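You operate a simulated robot arm through the tools that you are given. There is no shell and no other tool. Be economical: measure what you need, move in short steps, check, and stop when the job is done.

Carry out the task below with a simulated two-armed robot. There is one attempt and no reset: what you move stays moved.

## Task
Set the relief knob to 2.5 bar and pump until the vent puffs.
Fine: shut the bleed first; afterwards bleed the block to zero and leave the bleed open.

It is judged by the outcome, as a careful person would: the job done as asked, and still so three seconds after it is handed in. It fails if anything else is knocked over, pushed out of place, dropped, spilled or broken.

## Robot
Two 7-joint arms with two-finger grippers on one trunk that stands fixed in place. Base frame: the origin is at the foot of the trunk, x ahead of it, y to its left, z up; the work surface is at about z = 0.7. Lengths are in m, angles in rad, forces in N, time in s.
The left shoulder is at [0.051, 0.174, 1.177], the right one opposite. With the tool pointing down near the work surface each hand reaches from about 0.1 to 0.82 m from the base axis, measured 20 degrees to its own side. Payload 2.94 kg a hand.
Tool frame (each hand has its own): the origin (TCP) lies between the finger pads and is the grasp point; the fingertips stand 0.03 m ahead of it; z points along the fingers, y is the line along which they close. Largest opening 0.138 m; the body of the gripper starts 0.109 m behind the TCP.
Orientation is told as [roll, pitch, yaw] about the base's x, y, z axes, in that order, counted from this pose: with the fingers straight down and closing along the base's y, the tool's x points along the base's -x, its y along +y and its z along -z.

## Interface
- The arms move only by the tool drive_tool. It takes "left_targets", "right_targets" or both (then of equal length, played together; a hand with none holds still); each is text: rows parted by semicolons, each of 7 numbers parted by spaces: the shift along the tool's x, y, z in units of 50 mm (1.0 is 50 mm), then the turn, a rotation vector about the tool's x, y, z in units of 8 degrees (1.0 is 8 degrees), then the closure, from 0 (fully open) to 1 (shut). In form: x y z ax ay az claw; .... A call has 1 to 8 rows; each row shifts and turns the commanded pose from where the row before left it, along the tool's axes as they then stand. A call with a number of a shift or a turn outside -1 to 1 is refused whole. A row lasts 0.2 s, in which the tool goes at most 0.05 m and 0.15 rad; a call with a longer step from one row to the next is refused whole, and so is a gripper value outside its range. A pose out of reach is approached as far as the arm can. The call stops where the force on the tool passes 40 N (or 10 N more than at its start, if that is more) or the arm is blocked; 0.2 s more then pass. The fingers move at their own pace and stop on an object; they squeeze with about 21 N. The grip force told is the motor's: it shows also when the fingers shut on nothing. Time passes only in rows, and 0.2 s behind the last, so rows that do not move let the fingers close. It gives the time, the measured TCP pose, the force on the tool (base axes), the opening and the grip force at its end, in the units of the frame above (readings bear some noise), with the torque about the TCP (base axes, N m) and any sound that the robot's microphone picked up, and new pictures: "show" is both (left out), scene, wrist or none (wrist: the cameras of the hands that moved).
- Cameras (640 x 400 px; columns grow to the right, rows downward): "scene" is now at [0.1061, -0.0395, 1.6431]; the picture's right is [-0.56, -0.83, -0.00], its down [-0.68, 0.46, -0.57] and it looks along [0.47, -0.32, -0.82] (base axes); focal length 357 px, centre (320, 200). "left" rides on the left gripper at [0.071, -0.019, -0.146] in its tool frame; the picture's right is [0.26, 0.96, 0.00], its down [-0.85, 0.23, -0.48] and it looks along [-0.46, 0.13, 0.88] (tool axes); focal length 280 px, centre (320, 200). "right" rides on the right gripper at [0.071, 0.019, -0.146] in its tool frame; the picture's right is [-0.26, 0.97, 0.00], its down [-0.85, -0.23, -0.48] and it looks along [-0.46, -0.12, 0.88] (tool axes); focal length 280 px, centre (320, 200). There is no depth. A picture from a camera that has moved, and an enlarged one, comes with that camera's place and axes in the base frame and with its lens.
- lift_body(by): slides the trunk up (or, below 0, down) by that many m; the arms and the scene camera ride with it, the base frame stays. It gives what a move gives, with no picture.
- aim_head(pan, tilt): turns the head with the scene camera to pan (to the left, within 2.094 rad either way) and tilt (down, from -0.506 to 1.204), counted from straight ahead of the robot. It gives what a move gives, and a new picture of the scene camera.
- enlarge(camera, box): a new picture of the part [left, top, right, bottom] of that camera's present view, enlarged. It takes no simulated time.
- hand_in(): hands the job in; it is judged then, once.

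Work in short steps. Places have to be worked out from the pictures, the camera data and where the tool is seen: move nearer, look again, correct. Check each grasp and each placing, and mend what went wrong. You have 120 turns and 200 pictures in all, those below and enlarged ones among them. Open the grippers and draw the arms clear of the work before you hand the job in, unless the task says otherwise; then end with one line.

The tools are called after "Call:" as a command line: name --argument value ..., lists and objects as JSON in quotes. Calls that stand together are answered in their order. drive_tool: Moves the arms, as the interface text tells. Its arguments: {"type":"object","properties":{"left_targets":{"type":"string"},"right_targets":{"type":"string"},"show":{"type":"string","enum":["both","scene","wrist","none"]}},"required":[]} The other tools are called the same way: lift_body (by) slides the trunk up or down; aim_head (pan, tilt) turns the head that bears the scene camera; enlarge (camera, box) takes an enlarged picture of a part of a camera's view; hand_in () hands the job in.

At the start:

```text
time: 0.0
left_position: [0.5103, -0.0203, 1.082]
left_ee_rot: [-0.001, 0.0, 0.0]
left_ft_force: [0.4, 0.3, 0.3]
left_wrist_torque: [0.02, 0.01, 0.0]
left_finger_gap: 0.1381
left_finger_force: 0.1
right_position: [0.4661, -0.5137, 1.1115]
right_ee_rot: [0.0, -0.001, 0.0]
right_ft_force: [0.7, -0.3, -0.1]
right_wrist_torque: [0.02, -0.01, 0.02]
right_finger_gap: 0.138
right_finger_force: 0.1
trunk travel left (down, up): [-0.35, 0.384]
head pan, tilt: [-0.593, 0.962]
```

scene: 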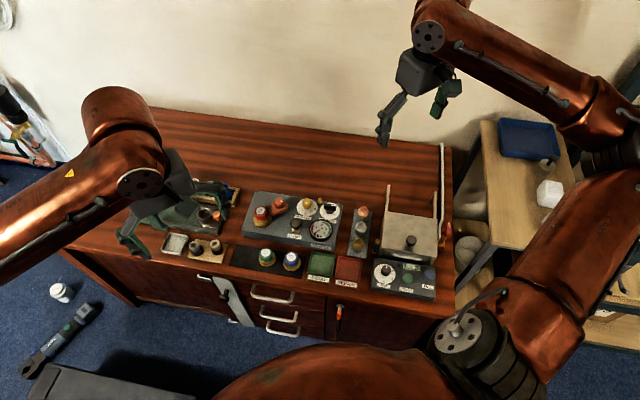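
right: 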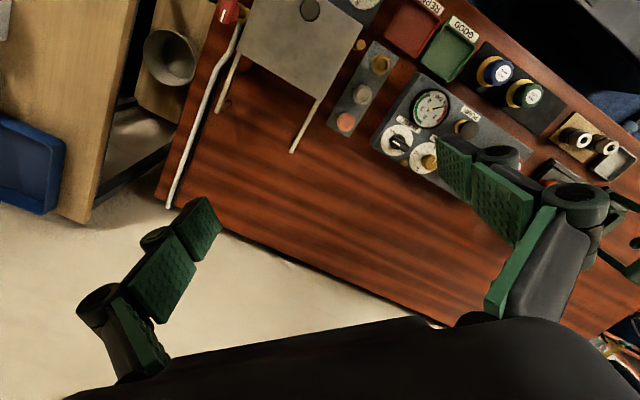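
left: 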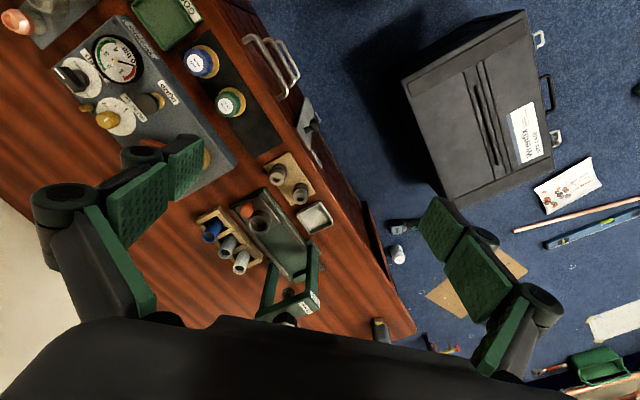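

I will look closer at the block with the gauge and knobs in all three views.

Call:
enlarge --camera "scene" --box '[220, 170, 460, 320]'

Call:
enlarge --camera "left" --box '[0, 0, 240, 180]'

Call:
enlarge --camera "right" --box '[320, 0, 560, 200]'

```text
2.67 times, centred on (340, 245) of scene
camera zoom: at [0.1061, -0.0395, 1.6431], right [-0.56, -0.83, 0.0], down [-0.68, 0.46, -0.57], along [0.47, -0.32, -0.82], focal length 952 px, centre (267, 80)
```

zoom: 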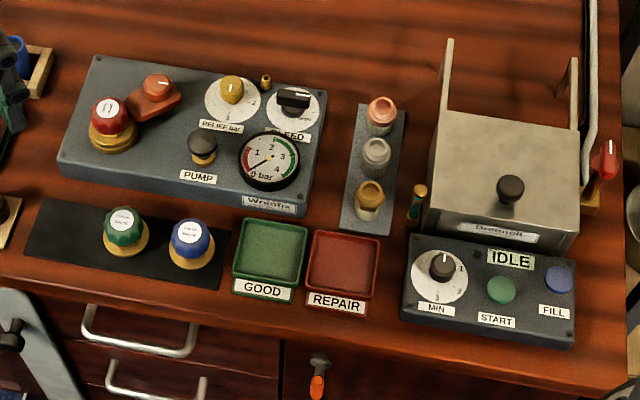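

```text
2.22 times, centred on (120, 90) of left
camera zoom: at [0.4393, -0.0395, 1.2282], right [-0.26, 0.96, 0.0], down [0.85, 0.23, 0.48], along [0.46, 0.13, -0.88], focal length 623 px, centre (764, 444)
```

zoom: 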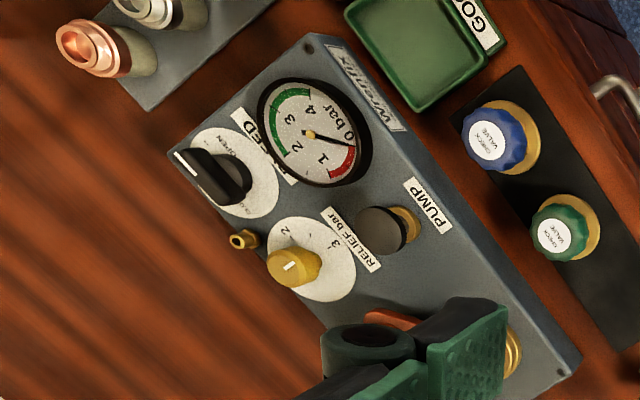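

```text
2.00 times, centred on (440, 100) of right
camera zoom: at [0.3959, -0.4947, 1.2558], right [0.26, 0.97, 0.0], down [0.85, -0.23, 0.48], along [0.46, -0.12, -0.88], focal length 561 px, centre (80, 400)
```

zoom: 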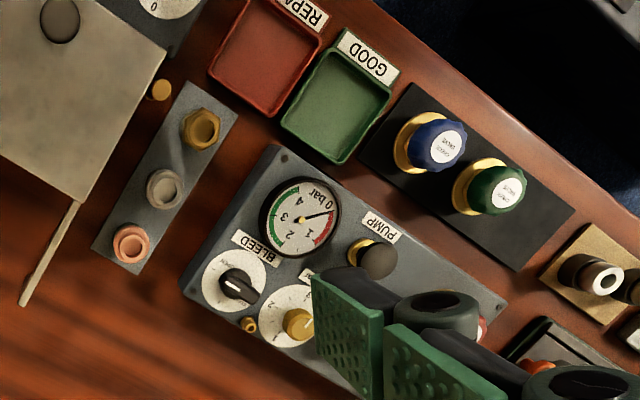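

The block sits about (0.6, -0.35), with bleed at (0.586, -0.405), relief at (0.636, -0.353), pump at (0.588, -0.283), all tops near z 0.74. I bring the right hand nearer to read the dials.

Call:
drive_tool --right_targets "-0.336 0.376 0.64 0 0 0 0;-0.336 0.376 0.64 0 0 0 0;-0.336 0.376 0.64 0 0 0 0;-0.336 0.376 0.64 0 0 0 0;-0.336 0.376 0.64 0 0 0 0" --show "both"

```text
time: 1.2
left_position: [0.5106, -0.0207, 1.0811]
left_ee_rot: [0.001, 0.001, 0.0]
left_ft_force: [0.2, 0.4, 0.4]
left_wrist_torque: [0.01, 0.01, 0.01]
left_finger_gap: 0.1379
left_finger_force: 0.1
right_position: [0.5513, -0.421, 0.9507]
right_ee_rot: [0.0, 0.0, -0.001]
right_ft_force: [0.0, 0.9, -1.2]
right_wrist_torque: [0.01, 0.03, -0.01]
right_finger_gap: 0.1381
right_finger_force: 0.0
trunk travel left (down, up): [-0.35, 0.384]
head pan, tilt: [-0.593, 0.962]
camera scene: at [0.1075, -0.0392, 1.6429], right [-0.56, -0.83, 0.0], down [-0.68, 0.46, -0.57], along [0.47, -0.32, -0.82], focal length 357 px, centre (320, 200)
camera right: at [0.4815, -0.4004, 1.0947], right [0.26, 0.97, 0.0], down [0.85, -0.23, 0.48], along [0.46, -0.12, -0.88], focal length 280 px, centre (320, 200)
```

scene: 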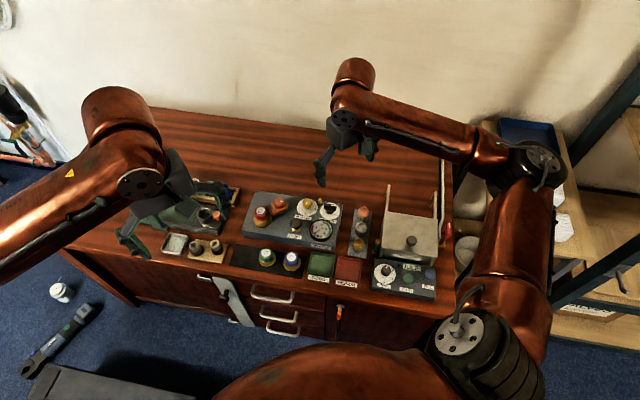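
right: 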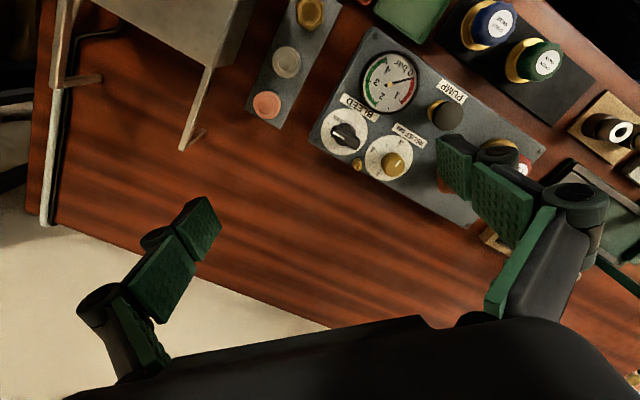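

Zooming in on the dials from here.

Call:
enlarge --camera "right" --box '[300, 20, 480, 200]'

Call:
enlarge --camera "scene" --box '[230, 170, 380, 264]'

```text
2.22 times, centred on (390, 110) of right
camera zoom: at [0.4815, -0.4004, 1.0947], right [0.26, 0.97, 0.0], down [0.85, -0.23, 0.48], along [0.46, -0.12, -0.88], focal length 623 px, centre (164, 400)
```

zoom: 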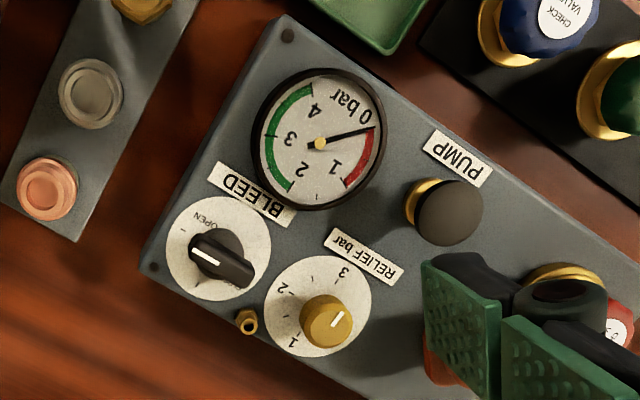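

```text
4.26 times, centred on (305, 217) of scene
camera zoom: at [0.1075, -0.0392, 1.6429], right [-0.56, -0.83, 0.0], down [-0.68, 0.46, -0.57], along [0.47, -0.32, -0.82], focal length 1518 px, centre (384, 128)
```

zoom: 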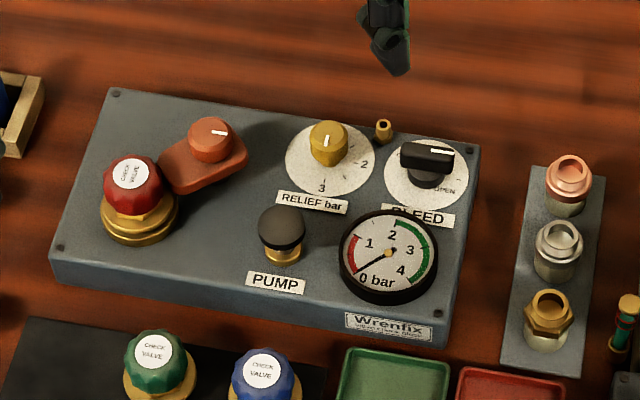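

No tall obstacles near; I lower and centre the wrist camera over the bleed/relief dials.

Call:
drive_tool --right_targets "0.3 0.2 0.9 0 0 0 0;0.3 0.2 0.9 0 0 0 0" --show "wrist"

Call:
enlarge --camera "right" --box '[200, 80, 440, 230]'

```text
time: 1.8
left_position: [0.51, -0.0199, 1.0812]
left_ee_rot: [0.001, 0.0, -0.002]
left_ft_force: [0.7, 0.6, -0.4]
left_wrist_torque: [-0.01, 0.02, 0.04]
left_finger_gap: 0.138
left_finger_force: 0.0
right_position: [0.522, -0.3987, 0.8589]
right_ee_rot: [0.0, -0.003, 0.0]
right_ft_force: [0.4, -0.6, -0.4]
right_wrist_torque: [-0.02, -0.03, 0.0]
right_finger_gap: 0.1376
right_finger_force: 0.1
trunk travel left (down, up): [-0.35, 0.384]
head pan, tilt: [-0.593, 0.962]
camera right: at [0.4516, -0.3794, 1.0039], right [0.26, 0.97, 0.0], down [0.85, -0.23, 0.48], along [0.46, -0.12, -0.88], focal length 280 px, centre (320, 200)
```

right: 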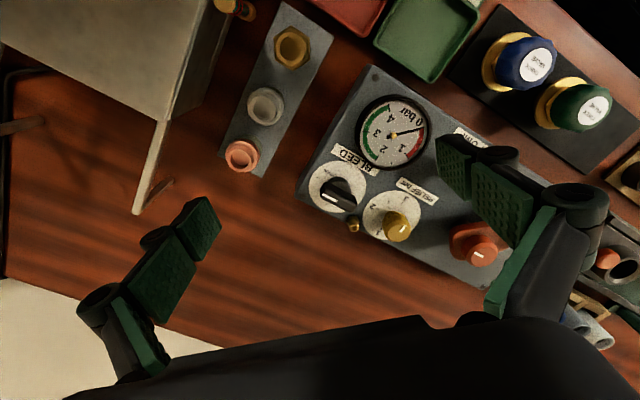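

```text
2.67 times, centred on (320, 155) of right
camera zoom: at [0.4516, -0.3794, 1.0039], right [0.26, 0.97, 0.0], down [0.85, -0.23, 0.48], along [0.46, -0.12, -0.88], focal length 748 px, centre (320, 320)
```

zoom: 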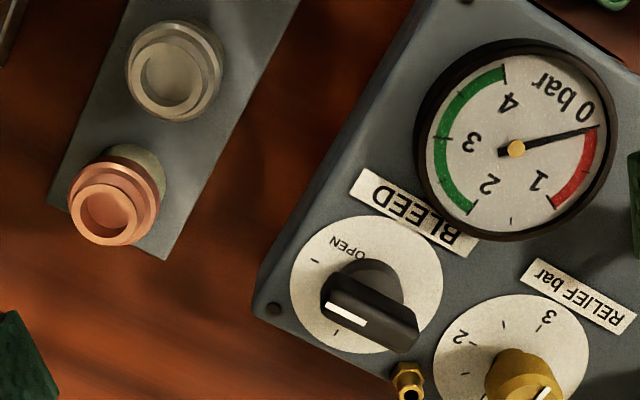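

I want a straight-down view to read the pointers, so I tilt the hand so the camera looks vertically down over the dials.

Call:
drive_tool --right_targets "-0.42 0.14 -0.15 0 0.86 0 0;-0.42 0.14 -0.15 0 0.86 0 0;-0.42 0.14 -0.2 0 0.86 0 0;-0.42 0.14 -0.2 0 0.86 0 0" --show "wrist"

Call:
enlarge --camera "right" --box '[200, 110, 440, 260]'

```text
time: 2.8
left_position: [0.5104, -0.0193, 1.0809]
left_ee_rot: [0.0, 0.001, -0.002]
left_ft_force: [-0.6, 0.5, -0.7]
left_wrist_torque: [-0.01, 0.0, 0.0]
left_finger_gap: 0.1381
left_finger_force: 0.0
right_position: [0.6109, -0.3697, 0.8794]
right_ee_rot: [0.0, 0.482, 0.002]
right_ft_force: [0.2, -0.2, -0.5]
right_wrist_torque: [-0.02, 0.03, -0.02]
right_finger_gap: 0.1381
right_finger_force: 0.1
trunk travel left (down, up): [-0.35, 0.384]
head pan, tilt: [-0.593, 0.962]
camera right: at [0.616, -0.35, 1.0404], right [0.23, 0.97, -0.12], down [0.97, -0.23, 0.03], along [0.0, -0.13, -0.99], focal length 280 px, centre (320, 200)
```

right: 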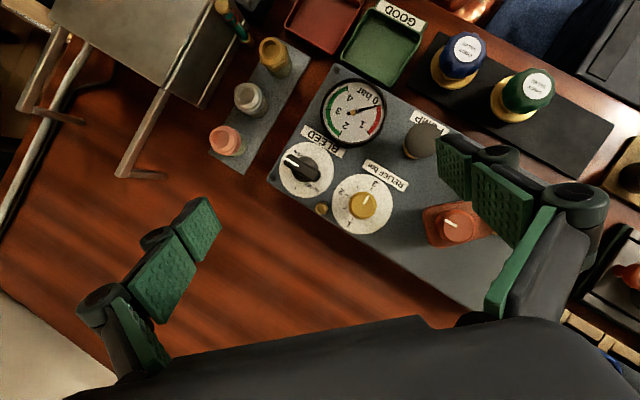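

```text
2.67 times, centred on (320, 185) of right
camera zoom: at [0.616, -0.35, 1.0404], right [0.23, 0.97, -0.12], down [0.97, -0.23, 0.03], along [0.0, -0.13, -0.99], focal length 748 px, centre (320, 240)
```

zoom: 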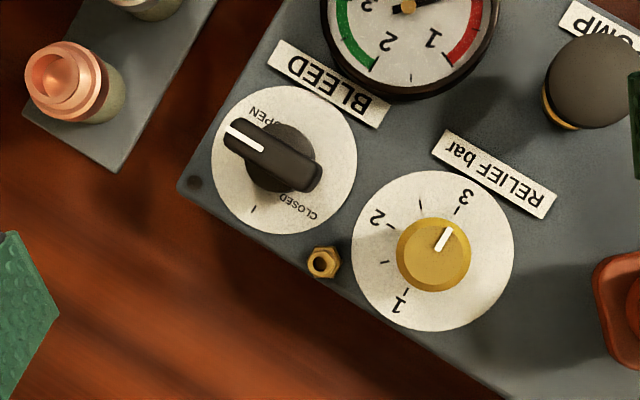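

Clear view: bleed points to OPEN and must turn 90° counter-clockwise to CLOSED; relief is at about 3.0 and must turn about 45° counter-clockwise to the 2.5 tick. I set the hand upright again, part-close the fingers and yaw to suit the bleed bar.

Call:
drive_tool --right_targets "0 0 0 0 -0.86 0 0.7;0 0 0 0 -0.86 0 0.7;0 0 0 0 -0.86 0 0.7;0 0 0 0 -0.87 0 0.7;0 0 0 0 0 -1 0.7;0 0 0 0 0 -1 0.7;0 0 0 0 0 -1 0.7;0 0 0 0 0 -1 0.7" --show "none"

Call:
drive_tool --right_targets "0 0 0 0 0 -1 0.7;0 0 0 0 0 -1 0.7;0 0 0 0 0 -1 0.7;0 0 0 0 0 -1 0.7;0 0 0 0 0 -1 0.7;0 0 0 0 0 -1 0.7;0 0 0 0 0 -1 0.7;0 0 0 0 0 -1 0.7" --show "both"

```text
time: 4.6
left_position: [0.51, -0.0198, 1.0827]
left_ee_rot: [0.001, 0.001, -0.001]
left_ft_force: [0.6, 0.4, 0.2]
left_wrist_torque: [0.0, -0.04, -0.04]
left_finger_gap: 0.1378
left_finger_force: 0.1
right_position: [0.6087, -0.3723, 0.8803]
right_ee_rot: [0.0, -0.001, 0.561]
right_ft_force: [-0.3, 1.4, -0.5]
right_wrist_torque: [0.01, -0.01, -0.01]
right_finger_gap: 0.0414
right_finger_force: 0.1
trunk travel left (down, up): [-0.35, 0.384]
head pan, tilt: [-0.593, 0.962]
```

```text
time: 6.4
left_position: [0.5098, -0.0203, 1.0812]
left_ee_rot: [-0.001, 0.0, 0.002]
left_ft_force: [0.0, -0.1, -0.3]
left_wrist_torque: [0.04, 0.02, -0.03]
left_finger_gap: 0.1378
left_finger_force: 0.0
right_position: [0.6077, -0.3724, 0.8795]
right_ee_rot: [0.001, -0.001, 1.677]
right_ft_force: [0.0, 0.3, -0.2]
right_wrist_torque: [-0.02, -0.01, 0.0]
right_finger_gap: 0.0412
right_finger_force: 0.0
trunk travel left (down, up): [-0.35, 0.384]
head pan, tilt: [-0.593, 0.962]
camera scene: at [0.1062, -0.0394, 1.6431], right [-0.56, -0.83, 0.0], down [-0.68, 0.46, -0.57], along [0.47, -0.32, -0.82], focal length 357 px, centre (320, 200)
camera right: at [0.5971, -0.4441, 1.0243], right [-0.99, 0.16, 0.0], down [0.14, 0.87, 0.48], along [0.07, 0.47, -0.88], focal length 280 px, centre (320, 200)
```

scene: 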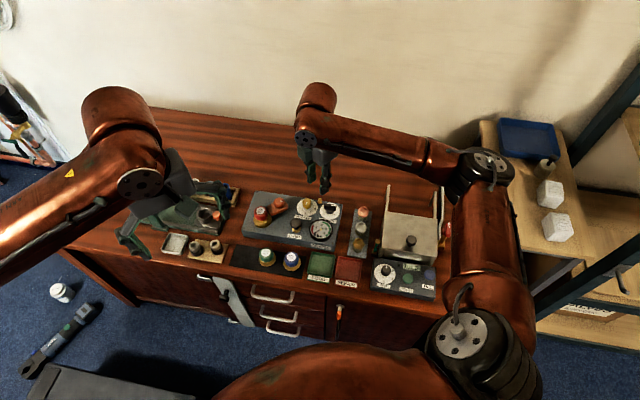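
right: 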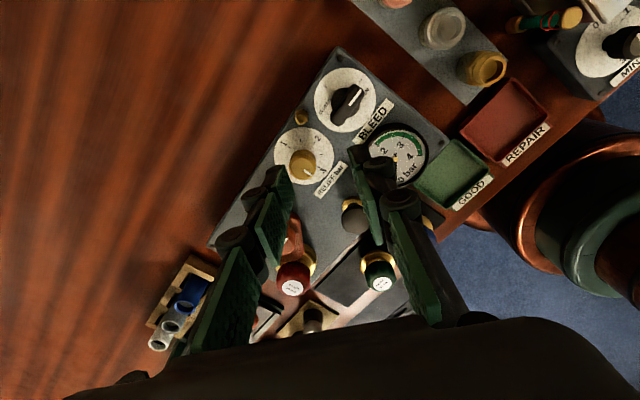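

Yaw to 96° works easily; I check that about 140° is reachable too.

Call:
drive_tool --right_targets "0 0 0 0 0 -1 0.7;0 0 0 0 0 -1 0.7;0 0 0 0 0 -1 0.7;0 0 0 0 0 -1 0.7;0 0 0 0 0 -1 0.7;0 0 0 0 0 -1 0.7" --show "wrist"

```text
time: 7.8
left_position: [0.5097, -0.0202, 1.0822]
left_ee_rot: [0.0, 0.002, 0.001]
left_ft_force: [-0.2, -0.1, 0.2]
left_wrist_torque: [0.0, 0.03, 0.02]
left_finger_gap: 0.1381
left_finger_force: 0.0
right_position: [0.6069, -0.3721, 0.8809]
right_ee_rot: [0.001, 0.001, 2.518]
right_ft_force: [0.0, -0.1, -0.2]
right_wrist_torque: [0.0, 0.01, 0.0]
right_finger_gap: 0.0413
right_finger_force: 0.1
trunk travel left (down, up): [-0.35, 0.384]
head pan, tilt: [-0.593, 0.962]
camera right: at [0.655, -0.4285, 1.0251], right [-0.78, -0.63, 0.0], down [-0.55, 0.68, 0.48], along [-0.3, 0.37, -0.88], focal length 280 px, centre (320, 200)
```

right: 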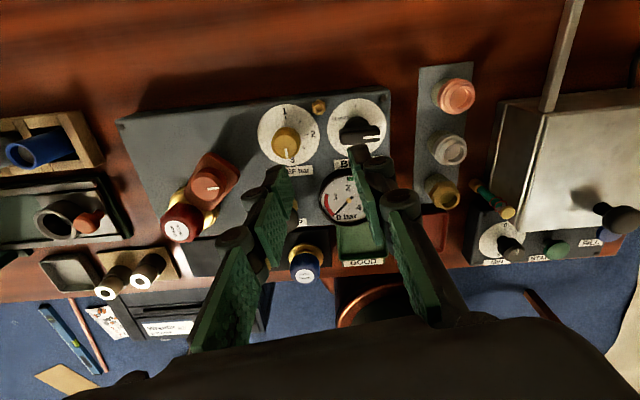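

144° is reachable, so a single 46°→136° grip-and-turn works. Bleed centre refined to (0.580, -0.397). I turn back to 46° and go above it.

Call:
drive_tool --right_targets "0 0 0 0 0 1 0.7;0 0 0 0 0 1 0.7;0 0 0 0 0 1 0.7;0 0 0 0 0 1 0.7;0 0 0 0 0 1 0.7;0 0 0 0 0 1 0.7;0 0 0 0 0 1 0.7;0 0 0 0 0 1 0.7" --show "none"

Call:
drive_tool --right_targets "0 0 0 0 0 0.85 0.7;0 0 0 0 0 0.85 0.7;0 0 0 0 0 0.85 0.7;0 0 0 0 0 0.85 0.7;0 0 0 0 0 0.85 0.7;0.73 0.04 0.5 0 0 0 0.7;0 0 0.5 0 0 0 0.7;0 0 0 0 0 0 0.7" --show "both"

Call:
enlarge --camera "scene" --box '[260, 150, 380, 250]'

```text
time: 9.6
left_position: [0.5089, -0.0207, 1.0817]
left_ee_rot: [0.0, 0.001, 0.0]
left_ft_force: [0.6, 0.6, 0.5]
left_wrist_torque: [0.0, 0.0, -0.04]
left_finger_gap: 0.1378
left_finger_force: 0.0
right_position: [0.6097, -0.3724, 0.8793]
right_ee_rot: [0.0, 0.0, 1.395]
right_ft_force: [0.4, -0.2, 0.0]
right_wrist_torque: [0.02, 0.0, 0.01]
right_finger_gap: 0.0413
right_finger_force: 0.2
trunk travel left (down, up): [-0.35, 0.384]
head pan, tilt: [-0.593, 0.962]
```

```text
time: 11.4
left_position: [0.5093, -0.0199, 1.0829]
left_ee_rot: [0.003, 0.001, 0.001]
left_ft_force: [-0.8, -0.2, 0.4]
left_wrist_torque: [0.04, -0.02, -0.01]
left_finger_gap: 0.138
left_finger_force: 0.1
right_position: [0.5802, -0.3953, 0.8297]
right_ee_rot: [-0.001, -0.001, 0.803]
right_ft_force: [0.5, -0.6, 0.0]
right_wrist_torque: [-0.01, -0.05, 0.03]
right_finger_gap: 0.0414
right_finger_force: 0.1
trunk travel left (down, up): [-0.35, 0.384]
head pan, tilt: [-0.593, 0.962]
camera scene: at [0.1052, -0.0399, 1.6432], right [-0.56, -0.83, 0.0], down [-0.68, 0.46, -0.57], along [0.47, -0.32, -0.82], focal length 357 px, centre (320, 200)
camera right: at [0.5187, -0.4334, 0.9739], right [-0.51, 0.86, 0.0], down [0.75, 0.45, 0.48], along [0.41, 0.24, -0.88], focal length 280 px, centre (320, 200)
```

scene: 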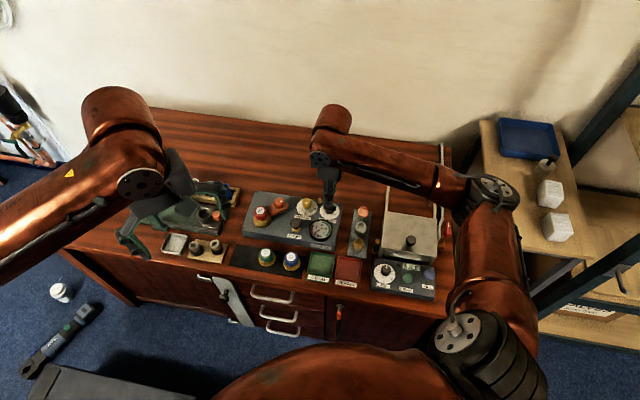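
right: 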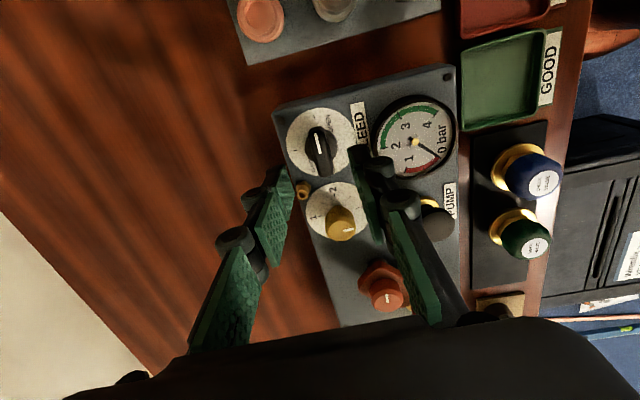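

```text
4.00 times, centred on (320, 200) of scene
camera zoom: at [0.1052, -0.0399, 1.6432], right [-0.56, -0.83, 0.0], down [-0.68, 0.46, -0.57], along [0.47, -0.32, -0.82], focal length 1427 px, centre (320, 200)
```

zoom: 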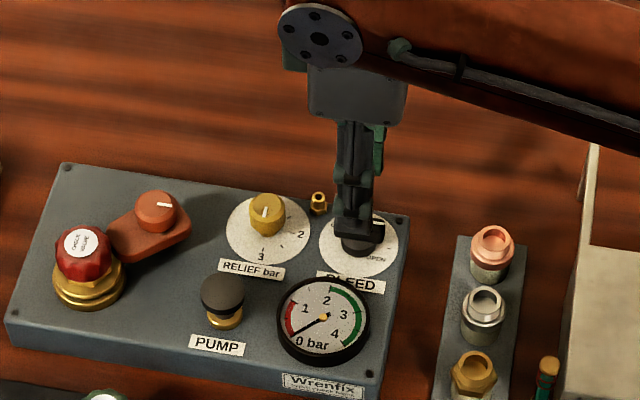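

The hand is centred over the bar (0.580, -0.395) and aligned. I go down in two steps, watching force.

Call:
drive_tool --right_targets "0 0 0.4 0 0 0 0.7;0 0 0.4 0 0 0 0.7;0 0 0.3 0 0 0 0.7;0 0 0 0 0 0 0.7" --show "both"

Call:
enlarge --camera "scene" --box '[300, 170, 360, 230]'

```text
time: 12.4
left_position: [0.5098, -0.0194, 1.0838]
left_ee_rot: [0.0, 0.001, -0.002]
left_ft_force: [-0.3, 0.1, 0.7]
left_wrist_torque: [0.04, 0.02, 0.03]
left_finger_gap: 0.1383
left_finger_force: 0.0
right_position: [0.5818, -0.397, 0.7753]
right_ee_rot: [0.0, -0.001, 0.802]
right_ft_force: [0.3, 0.7, 0.4]
right_wrist_torque: [-0.02, 0.01, -0.01]
right_finger_gap: 0.0412
right_finger_force: 0.0
trunk travel left (down, up): [-0.35, 0.384]
head pan, tilt: [-0.593, 0.962]
camera scene: at [0.1062, -0.0392, 1.6431], right [-0.56, -0.83, 0.0], down [-0.68, 0.46, -0.57], along [0.47, -0.32, -0.82], focal length 357 px, centre (320, 200)
camera right: at [0.5189, -0.4339, 0.9196], right [-0.51, 0.86, 0.0], down [0.75, 0.45, 0.48], along [0.41, 0.24, -0.88], focal length 280 px, centre (320, 200)
```

scene: 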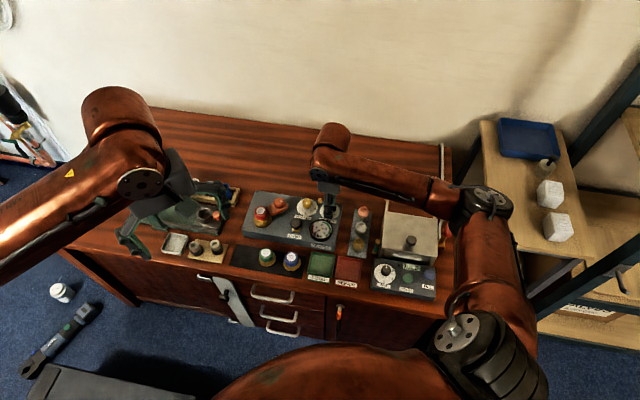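
right: 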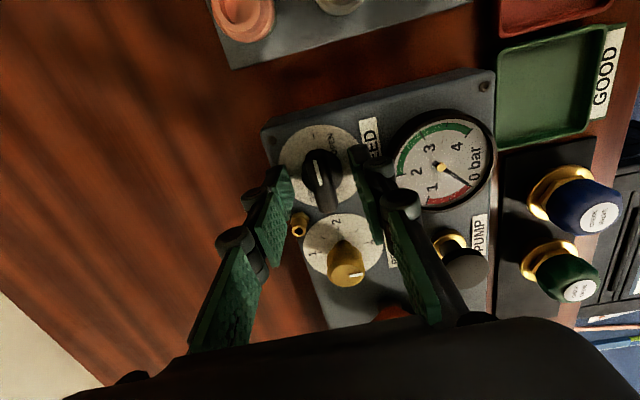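

```text
6.67 times, centred on (330, 200) of scene
camera zoom: at [0.1062, -0.0392, 1.6431], right [-0.56, -0.83, 0.0], down [-0.68, 0.46, -0.57], along [0.47, -0.32, -0.82], focal length 2379 px, centre (253, 200)
```

zoom: 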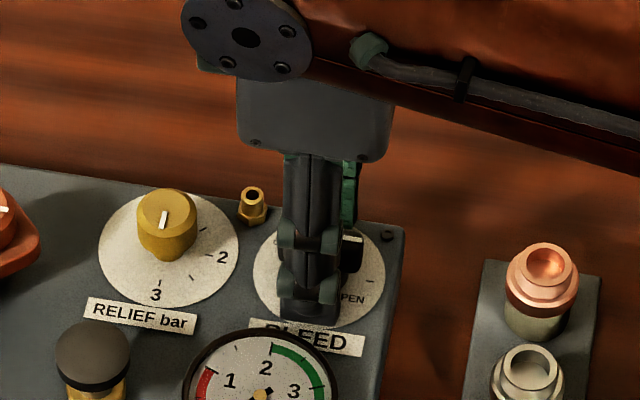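

Fingers straddle the bar with no contact. Down 12 mm more, then close on it.

Call:
drive_tool --right_targets "0 0 0.25 0 0 0 0.7;0 0 0 0 0 0 0.7;0 0 0 0 0 0 1;0 0 0 0 0 0 1;0 0 0 0 0 0 1" --show "wrist"

Call:
enlarge --camera "scene" --box '[300, 170, 360, 230]'

```text
time: 13.1
left_position: [0.5084, -0.0188, 1.0845]
left_ee_rot: [0.001, -0.001, -0.001]
left_ft_force: [-0.4, 0.4, -0.2]
left_wrist_torque: [-0.03, 0.05, 0.0]
left_finger_gap: 0.1381
left_finger_force: 0.1
right_position: [0.583, -0.3963, 0.7703]
right_ee_rot: [-0.008, -0.009, 0.808]
right_ft_force: [-17.2, 9.0, 28.7]
right_wrist_torque: [1.06, 1.17, 0.08]
right_finger_gap: 0.0303
right_finger_force: 8.1
trunk travel left (down, up): [-0.35, 0.384]
head pan, tilt: [-0.593, 0.962]
stopped in row 3 (right hand): the force on the tool passed its limit at 44 N (the readings are from after the stop); the commanded pose is now the measured one
camera right: at [0.5185, -0.4328, 0.914], right [-0.51, 0.86, -0.01], down [0.75, 0.45, 0.48], along [0.42, 0.24, -0.87], focal length 280 px, centre (320, 200)
```

right: 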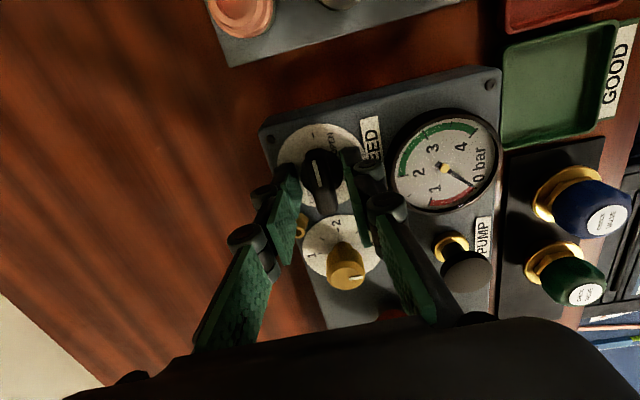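

```text
6.67 times, centred on (330, 200) of scene
camera zoom: at [0.1024, -0.0373, 1.6435], right [-0.56, -0.83, 0.0], down [-0.68, 0.46, -0.57], along [0.48, -0.32, -0.82], focal length 2379 px, centre (253, 200)
```

zoom: 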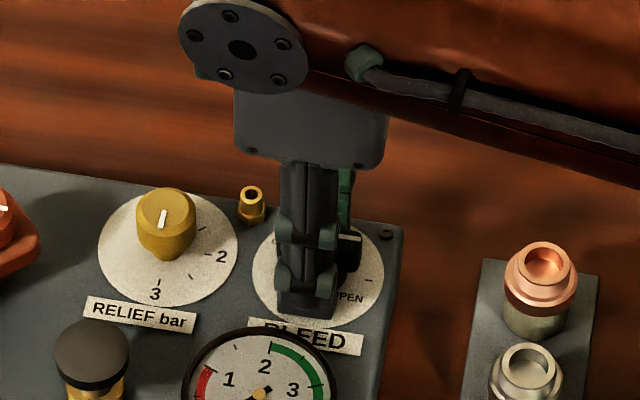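

The fingertips met the dial plate (plate top ≈ 0.74). I raise 7 mm and then close on the bar.

Call:
drive_tool --right_targets "0 0 -0.14 0 0 0 0.75;0 0 0 0 0 0 0.75" --show "none"

Call:
drive_tool --right_targets "0 0 0 0 0 0 0.9;0 0 0 0 0 0 1;0 0 0 0 0 0 1" --show "wrist"

Call:
enlarge --camera "right" --box '[240, 100, 420, 220]'

```text
time: 13.7
left_position: [0.5097, -0.0198, 1.0816]
left_ee_rot: [0.0, 0.0, -0.002]
left_ft_force: [-0.4, 0.7, -1.1]
left_wrist_torque: [0.04, 0.04, -0.03]
left_finger_gap: 0.1379
left_finger_force: 0.0
right_position: [0.5836, -0.3973, 0.7712]
right_ee_rot: [-0.006, -0.001, 0.802]
right_ft_force: [-0.9, 1.5, -0.9]
right_wrist_torque: [-0.01, 0.03, 0.03]
right_finger_gap: 0.0353
right_finger_force: 0.5
trunk travel left (down, up): [-0.35, 0.384]
head pan, tilt: [-0.593, 0.962]
```

```text
time: 14.5
left_position: [0.509, -0.0194, 1.0821]
left_ee_rot: [0.0, 0.0, 0.002]
left_ft_force: [-0.8, -0.1, -0.2]
left_wrist_torque: [-0.01, 0.01, -0.01]
left_finger_gap: 0.1383
left_finger_force: 0.1
right_position: [0.5797, -0.3948, 0.7717]
right_ee_rot: [-0.001, -0.002, 0.806]
right_ft_force: [-20.8, 16.2, -3.6]
right_wrist_torque: [0.15, 0.62, 0.07]
right_finger_gap: 0.0264
right_finger_force: 41.3
trunk travel left (down, up): [-0.35, 0.384]
head pan, tilt: [-0.593, 0.962]
camera right: at [0.5183, -0.4327, 0.9161], right [-0.52, 0.86, 0.0], down [0.75, 0.45, 0.48], along [0.41, 0.25, -0.88], focal length 280 px, centre (320, 200)
```

right: 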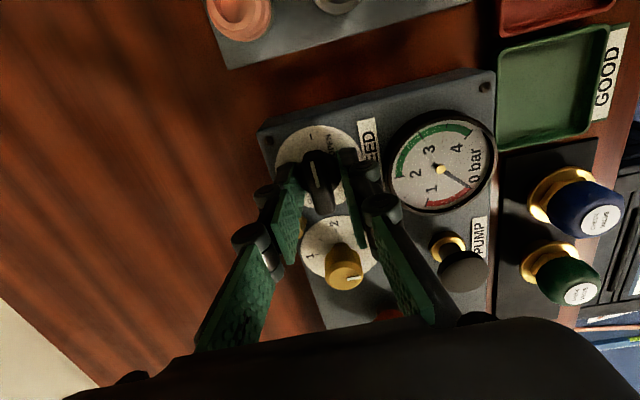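

```text
3.33 times, centred on (330, 160) of right
camera zoom: at [0.5183, -0.4327, 0.9161], right [-0.52, 0.86, 0.0], down [0.75, 0.45, 0.48], along [0.41, 0.25, -0.88], focal length 935 px, centre (287, 333)
```

zoom: 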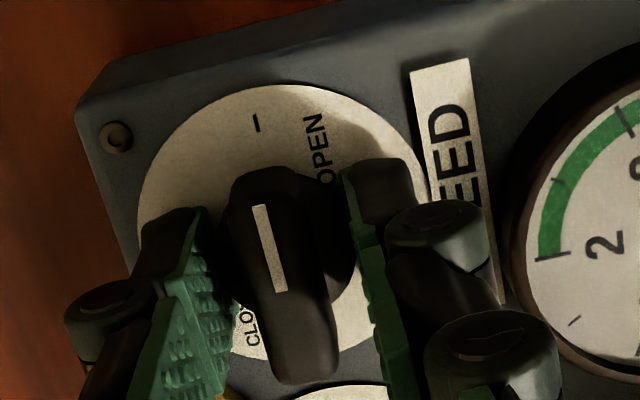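

The pads are squeezing the round hub below the bar (gap 26 mm) and slightly off-centre. I release, raise 12 mm, shift 5 mm along tool y, and grip the bar itself.

Call:
drive_tool --right_targets "0 0 0 0 0 0 0.7;0 0 0 0 0 0 0.7;0 0.1 -0.25 0 0 0 0.7;0 0 0 0 0 0 0.7" --show "none"

Call:
drive_tool --right_targets "0 0 0 0 0 0 0.9;0 0 0 0 0 0 1;0 0 0 0 0 0 1;0 0 0 0 0 0 1" --show "wrist"

Call:
enlarge --camera "right" --box '[240, 100, 420, 220]'

```text
time: 15.5
left_position: [0.5099, -0.0197, 1.081]
left_ee_rot: [0.0, 0.0, 0.0]
left_ft_force: [0.1, -0.6, 0.5]
left_wrist_torque: [0.01, -0.04, 0.02]
left_finger_gap: 0.1382
left_finger_force: 0.1
right_position: [0.5816, -0.3951, 0.7854]
right_ee_rot: [-0.007, -0.004, 0.803]
right_ft_force: [-0.4, 0.4, 0.2]
right_wrist_torque: [0.02, 0.0, -0.02]
right_finger_gap: 0.0412
right_finger_force: 0.1
trunk travel left (down, up): [-0.35, 0.384]
head pan, tilt: [-0.593, 0.962]
```

```text
time: 16.5
left_position: [0.5103, -0.02, 1.0814]
left_ee_rot: [-0.001, 0.001, 0.0]
left_ft_force: [-0.2, -0.4, 0.5]
left_wrist_torque: [0.0, 0.0, 0.04]
left_finger_gap: 0.1381
left_finger_force: 0.0
right_position: [0.581, -0.396, 0.7855]
right_ee_rot: [-0.007, -0.004, 0.804]
right_ft_force: [0.7, 0.2, 0.8]
right_wrist_torque: [-0.04, 0.01, -0.02]
right_finger_gap: 0.0128
right_finger_force: 39.7
trunk travel left (down, up): [-0.35, 0.384]
head pan, tilt: [-0.593, 0.962]
camera right: at [0.5173, -0.4319, 0.9291], right [-0.51, 0.86, -0.01], down [0.75, 0.45, 0.48], along [0.41, 0.24, -0.88], focal length 280 px, centre (320, 200)
```

right: 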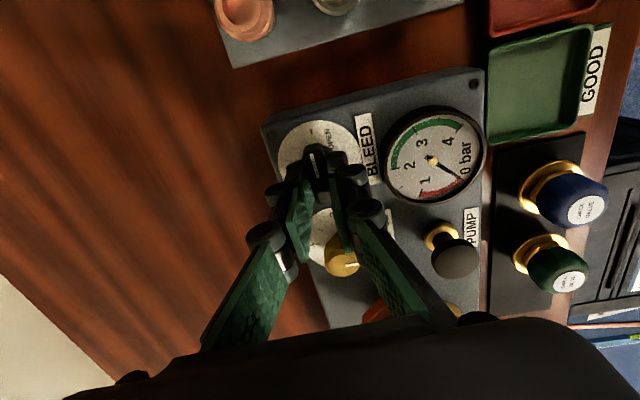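

```text
3.33 times, centred on (330, 160) of right
camera zoom: at [0.5173, -0.4319, 0.9291], right [-0.51, 0.86, -0.01], down [0.75, 0.45, 0.48], along [0.41, 0.24, -0.88], focal length 935 px, centre (287, 333)
```

zoom: 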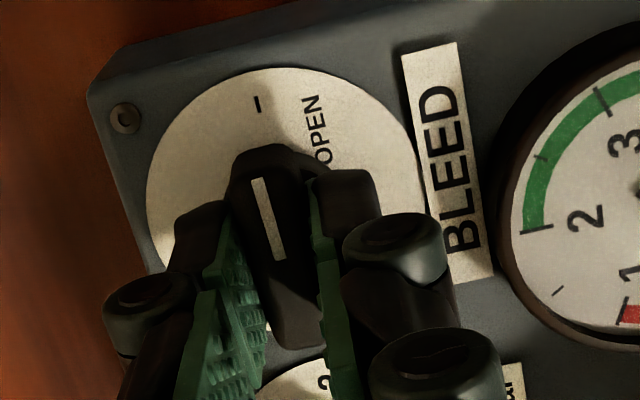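

Good grip on the bar (12.8 mm gap, no side force). I turn it counter-clockwise, first 48°.

Call:
drive_tool --right_targets "0 0 0 0 0 -1 1;0 0 0 0 0 -1 1;0 0 0 0 0 -1 1;0 0 0 0 0 -1 1;0 0 0 0 0 -1 1;0 0 0 0 0 -1 1" --show "wrist"

```text
time: 17.9
left_position: [0.5098, -0.02, 1.0823]
left_ee_rot: [0.002, 0.0, 0.0]
left_ft_force: [-0.2, 0.5, 0.4]
left_wrist_torque: [0.04, -0.02, 0.03]
left_finger_gap: 0.138
left_finger_force: 0.0
right_position: [0.5793, -0.3947, 0.7831]
right_ee_rot: [-0.006, 0.001, 1.643]
right_ft_force: [1.9, -0.4, -3.1]
right_wrist_torque: [0.69, 0.03, -0.05]
right_finger_gap: 0.0127
right_finger_force: 39.3
trunk travel left (down, up): [-0.35, 0.384]
head pan, tilt: [-0.593, 0.962]
camera right: at [0.5656, -0.4661, 0.9295], right [-0.98, 0.19, -0.01], down [0.17, 0.86, 0.48], along [0.1, 0.47, -0.88], focal length 280 px, centre (320, 200)
```

right: 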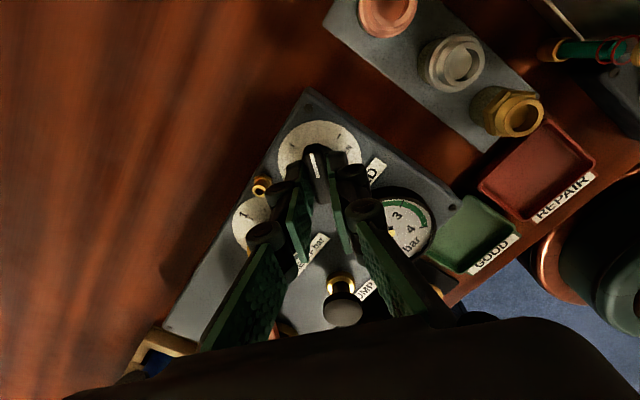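

It turns freely with the grip. The rest of the way to CLOSED.

Call:
drive_tool --right_targets "0 0 0 0 0 -1 1;0 0 0 0 0 -1 1;0 0 0 0 0 -1 1;0 0 0 0 0 -1 1;0 0 0 0 0 -1 1;0 0 0 0 0 -0.25 1" --show "wrist"

Call:
enlarge --camera "right" --box '[240, 80, 420, 200]'

```text
time: 19.3
left_position: [0.5095, -0.0206, 1.083]
left_ee_rot: [0.0, 0.001, 0.002]
left_ft_force: [0.3, -1.1, 0.9]
left_wrist_torque: [0.02, -0.01, 0.02]
left_finger_gap: 0.138
left_finger_force: 0.0
right_position: [0.579, -0.3945, 0.7851]
right_ee_rot: [-0.001, 0.006, 2.376]
right_ft_force: [-7.6, 0.0, -2.2]
right_wrist_torque: [0.32, 0.5, -0.86]
right_finger_gap: 0.0127
right_finger_force: 39.5
trunk travel left (down, up): [-0.35, 0.384]
head pan, tilt: [-0.593, 0.962]
camera right: at [0.6165, -0.4573, 0.9299], right [-0.86, -0.51, 0.0], down [-0.45, 0.76, 0.47], along [-0.24, 0.41, -0.88], focal length 280 px, centre (320, 200)
```

right: 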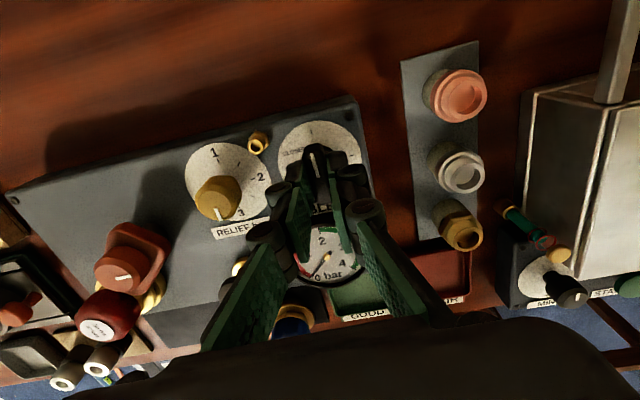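

```text
3.33 times, centred on (330, 140) of right
camera zoom: at [0.6165, -0.4573, 0.9299], right [-0.86, -0.51, 0.0], down [-0.45, 0.76, 0.47], along [-0.24, 0.41, -0.88], focal length 935 px, centre (287, 400)
```

zoom: 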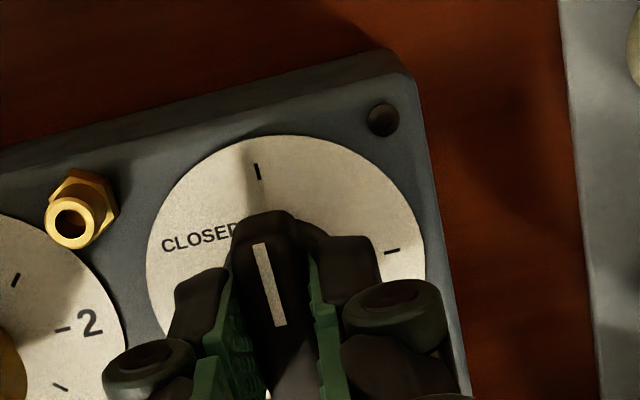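

Torque shows the stop is reached and the pointer is on CLOSED. I release, lift, and turn toward the relief knob.

Call:
drive_tool --right_targets "0 0 0 0 0 0 0.7;0 0 0 0 0 0 0.65;0 0 0 0 0 0 0.65;0 0 -0.6 0 0 0 0.65;0 0 -0.7 0 0 0 0.62;0 0 0 0 0 0.95 0.62;0 0 0 0 0 0.95 0.62;0 0 0 0 0 0.95 0.62" --show "wrist"

Call:
enlarge --camera "right" --box '[200, 60, 440, 210]'

```text
time: 21.1
left_position: [0.5095, -0.0209, 1.0822]
left_ee_rot: [0.0, -0.001, 0.001]
left_ft_force: [-0.5, 0.2, 0.8]
left_wrist_torque: [0.03, 0.01, -0.02]
left_finger_gap: 0.138
left_finger_force: 0.1
right_position: [0.5787, -0.3949, 0.8496]
right_ee_rot: [-0.006, 0.004, 1.973]
right_ft_force: [-0.1, -0.6, 0.6]
right_wrist_torque: [0.02, -0.02, 0.0]
right_finger_gap: 0.0528
right_finger_force: 0.1
trunk travel left (down, up): [-0.35, 0.384]
head pan, tilt: [-0.593, 0.962]
camera right: at [0.5891, -0.4664, 0.9949], right [-0.99, -0.14, -0.01], down [-0.12, 0.87, 0.47], along [-0.06, 0.47, -0.88], focal length 280 px, centre (320, 200)
```

right: 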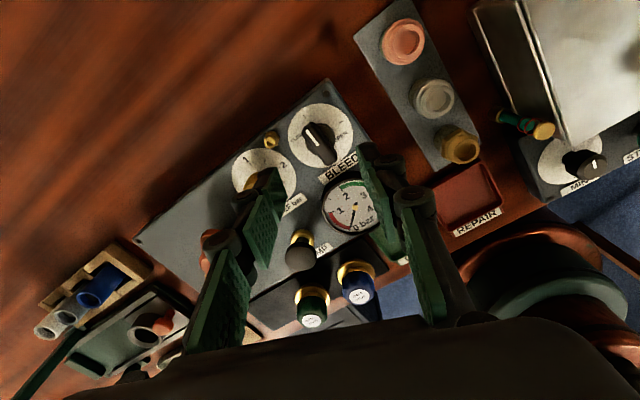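

```text
2.67 times, centred on (320, 135) of right
camera zoom: at [0.5891, -0.4664, 0.9949], right [-0.99, -0.14, -0.01], down [-0.12, 0.87, 0.47], along [-0.06, 0.47, -0.88], focal length 748 px, centre (320, 373)
```

zoom: 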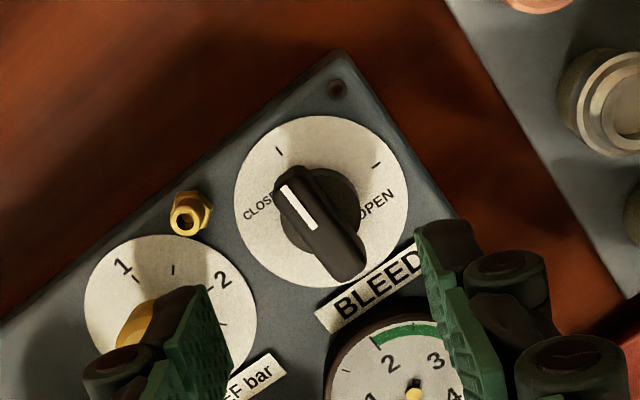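

Bleed is on CLOSED. I yaw to 60° and move over the relief knob.

Call:
drive_tool --right_targets "0 0 0 0 0 0.95 0.62;0 0 0 0 0 0.95 0.62;0 0 0 0 0 0.95 0.62;0 0 0 0 0 0.95 0.62;0 0 0 0 0 0.95 0.62;0 0 0 0 0 0.95 0.62;0 0 0 0 0 0.93 0.62;-0.7 -0.195 0 0 0 0 0.62" --show "none"

Call:
drive_tool --right_targets "-0.7 -0.195 0 0 0 0 0.62;0 0 0 0 0 0 0.62" --show "wrist"

Call:
enlarge --camera "right" --box '[200, 80, 440, 230]'

```text
time: 22.9
left_position: [0.5116, -0.019, 1.0815]
left_ee_rot: [0.001, 0.002, 0.0]
left_ft_force: [0.1, 1.0, 0.1]
left_wrist_torque: [0.01, 0.08, 0.02]
left_finger_gap: 0.138
left_finger_force: 0.0
right_position: [0.6052, -0.368, 0.8497]
right_ee_rot: [-0.007, -0.002, 1.048]
right_ft_force: [0.2, 0.4, -0.2]
right_wrist_torque: [-0.01, 0.05, 0.01]
right_finger_gap: 0.0525
right_finger_force: 0.1
trunk travel left (down, up): [-0.35, 0.384]
head pan, tilt: [-0.593, 0.962]
```

```text
time: 23.5
left_position: [0.509, -0.022, 1.0843]
left_ee_rot: [0.001, 0.0, 0.0]
left_ft_force: [-0.7, -0.5, 0.3]
left_wrist_torque: [0.04, 0.01, 0.01]
left_finger_gap: 0.1378
left_finger_force: 0.1
right_position: [0.6297, -0.3441, 0.8522]
right_ee_rot: [-0.007, -0.004, 1.05]
right_ft_force: [-0.3, 0.1, -0.4]
right_wrist_torque: [0.03, 0.0, -0.03]
right_finger_gap: 0.0522
right_finger_force: 0.1
trunk travel left (down, up): [-0.35, 0.384]
head pan, tilt: [-0.593, 0.962]
camera right: at [0.5773, -0.3949, 0.9956], right [-0.71, 0.71, -0.01], down [0.62, 0.62, 0.48], along [0.34, 0.34, -0.88], focal length 280 px, centre (320, 200)
```

right: 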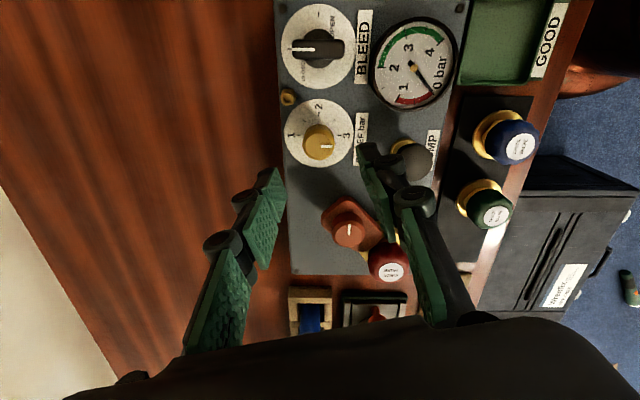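

```text
2.67 times, centred on (320, 155) of right
camera zoom: at [0.5773, -0.3949, 0.9956], right [-0.71, 0.71, -0.01], down [0.62, 0.62, 0.48], along [0.34, 0.34, -0.88], focal length 748 px, centre (320, 320)
```

zoom: 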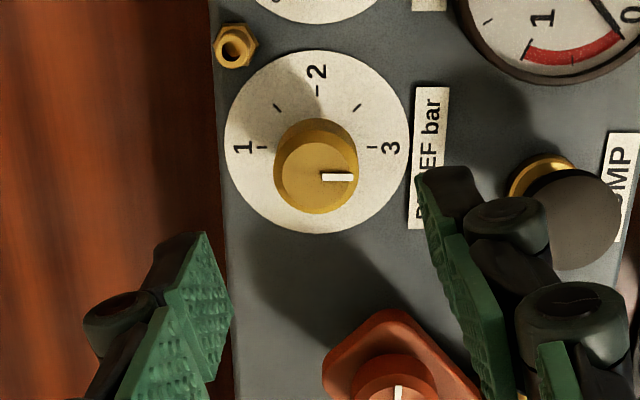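

The pointer reads 3.0. The knob centre is (0.632, -0.342); I lower round it to tips ≈ 0.748 and close.

Call:
drive_tool --right_targets "-0.06 0 0.5 0 0 0 0.62;0 0 0.5 0 0 0 0.62;0 0 0.44 0 0 0 0.62;0 0 0 0 0 0 0.62" --show "wrist"

Call:
enlarge --camera "right" --box '[200, 80, 440, 230]'

```text
time: 24.5
left_position: [0.5097, -0.0198, 1.0835]
left_ee_rot: [0.0, 0.0, 0.0]
left_ft_force: [-0.7, 0.5, 0.9]
left_wrist_torque: [0.01, -0.01, 0.0]
left_finger_gap: 0.1378
left_finger_force: 0.1
right_position: [0.6334, -0.3422, 0.7779]
right_ee_rot: [-0.008, -0.002, 1.051]
right_ft_force: [0.4, 0.7, 0.2]
right_wrist_torque: [-0.02, -0.02, 0.01]
right_finger_gap: 0.0524
right_finger_force: 0.0
trunk travel left (down, up): [-0.35, 0.384]
head pan, tilt: [-0.593, 0.962]
camera right: at [0.5809, -0.3918, 0.9222], right [-0.71, 0.71, -0.01], down [0.62, 0.62, 0.48], along [0.34, 0.34, -0.88], focal length 280 px, centre (320, 200)
```

right: 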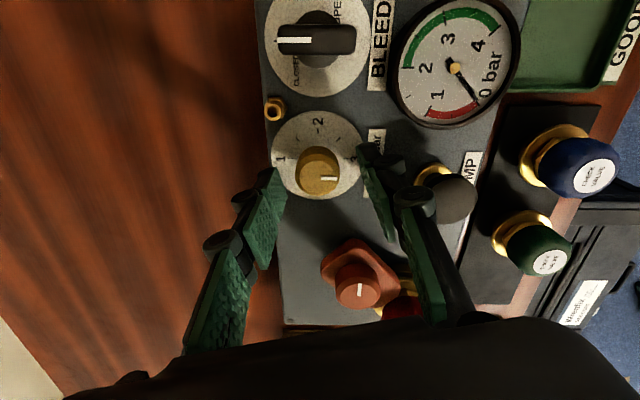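

```text
2.67 times, centred on (320, 155) of right
camera zoom: at [0.5809, -0.3918, 0.9222], right [-0.71, 0.71, -0.01], down [0.62, 0.62, 0.48], along [0.34, 0.34, -0.88], focal length 748 px, centre (320, 320)
```

zoom: 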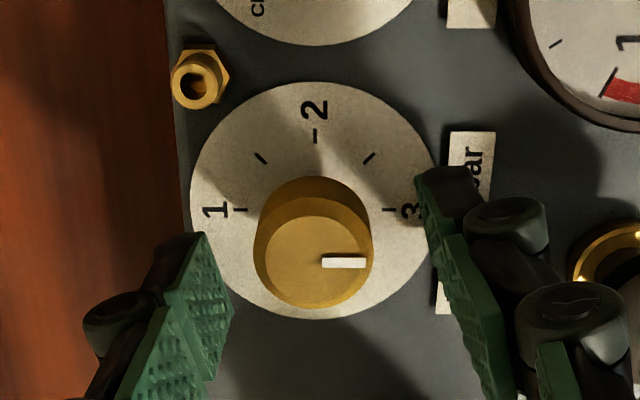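

Knob is centred between the pads. I close on it and check the grip.

Call:
drive_tool --right_targets "0 0 0 0 0 0 0.9;0 0 0 0 0 0 1;0 0 0 0 0 0 1;0 0 0 0 0 0 1" --show "wrist"

Call:
enlarge --camera "right" --box '[200, 80, 440, 230]'

```text
time: 25.5
left_position: [0.5096, -0.021, 1.0827]
left_ee_rot: [-0.001, 0.001, 0.001]
left_ft_force: [0.7, 0.8, -0.9]
left_wrist_torque: [0.0, 0.0, -0.02]
left_finger_gap: 0.1379
left_finger_force: 0.0
right_position: [0.6319, -0.3403, 0.7773]
right_ee_rot: [-0.005, -0.002, 1.05]
right_ft_force: [-3.1, 2.2, -1.2]
right_wrist_torque: [0.1, 0.19, -0.04]
right_finger_gap: 0.0258
right_finger_force: 44.6
trunk travel left (down, up): [-0.35, 0.384]
head pan, tilt: [-0.593, 0.962]
camera right: at [0.5807, -0.3915, 0.9223], right [-0.71, 0.71, -0.01], down [0.62, 0.62, 0.48], along [0.34, 0.34, -0.88], focal length 280 px, centre (320, 200)
```

right: 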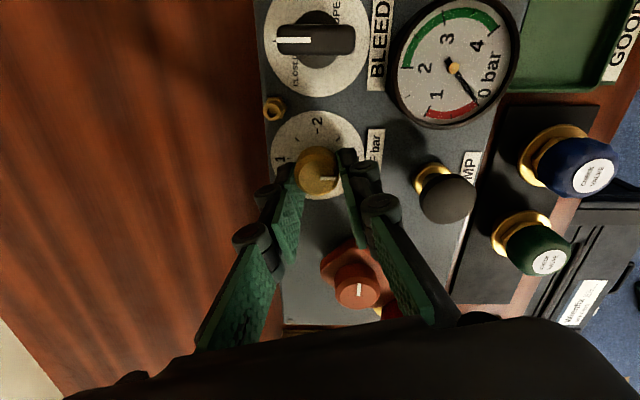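

```text
2.67 times, centred on (320, 155) of right
camera zoom: at [0.5807, -0.3915, 0.9223], right [-0.71, 0.71, -0.01], down [0.62, 0.62, 0.48], along [0.34, 0.34, -0.88], focal length 748 px, centre (320, 320)
```

zoom: 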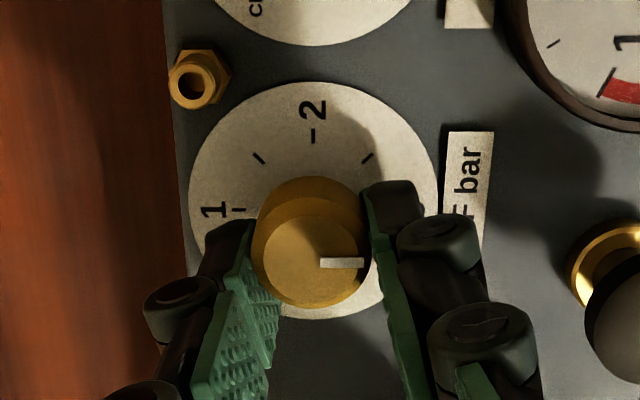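

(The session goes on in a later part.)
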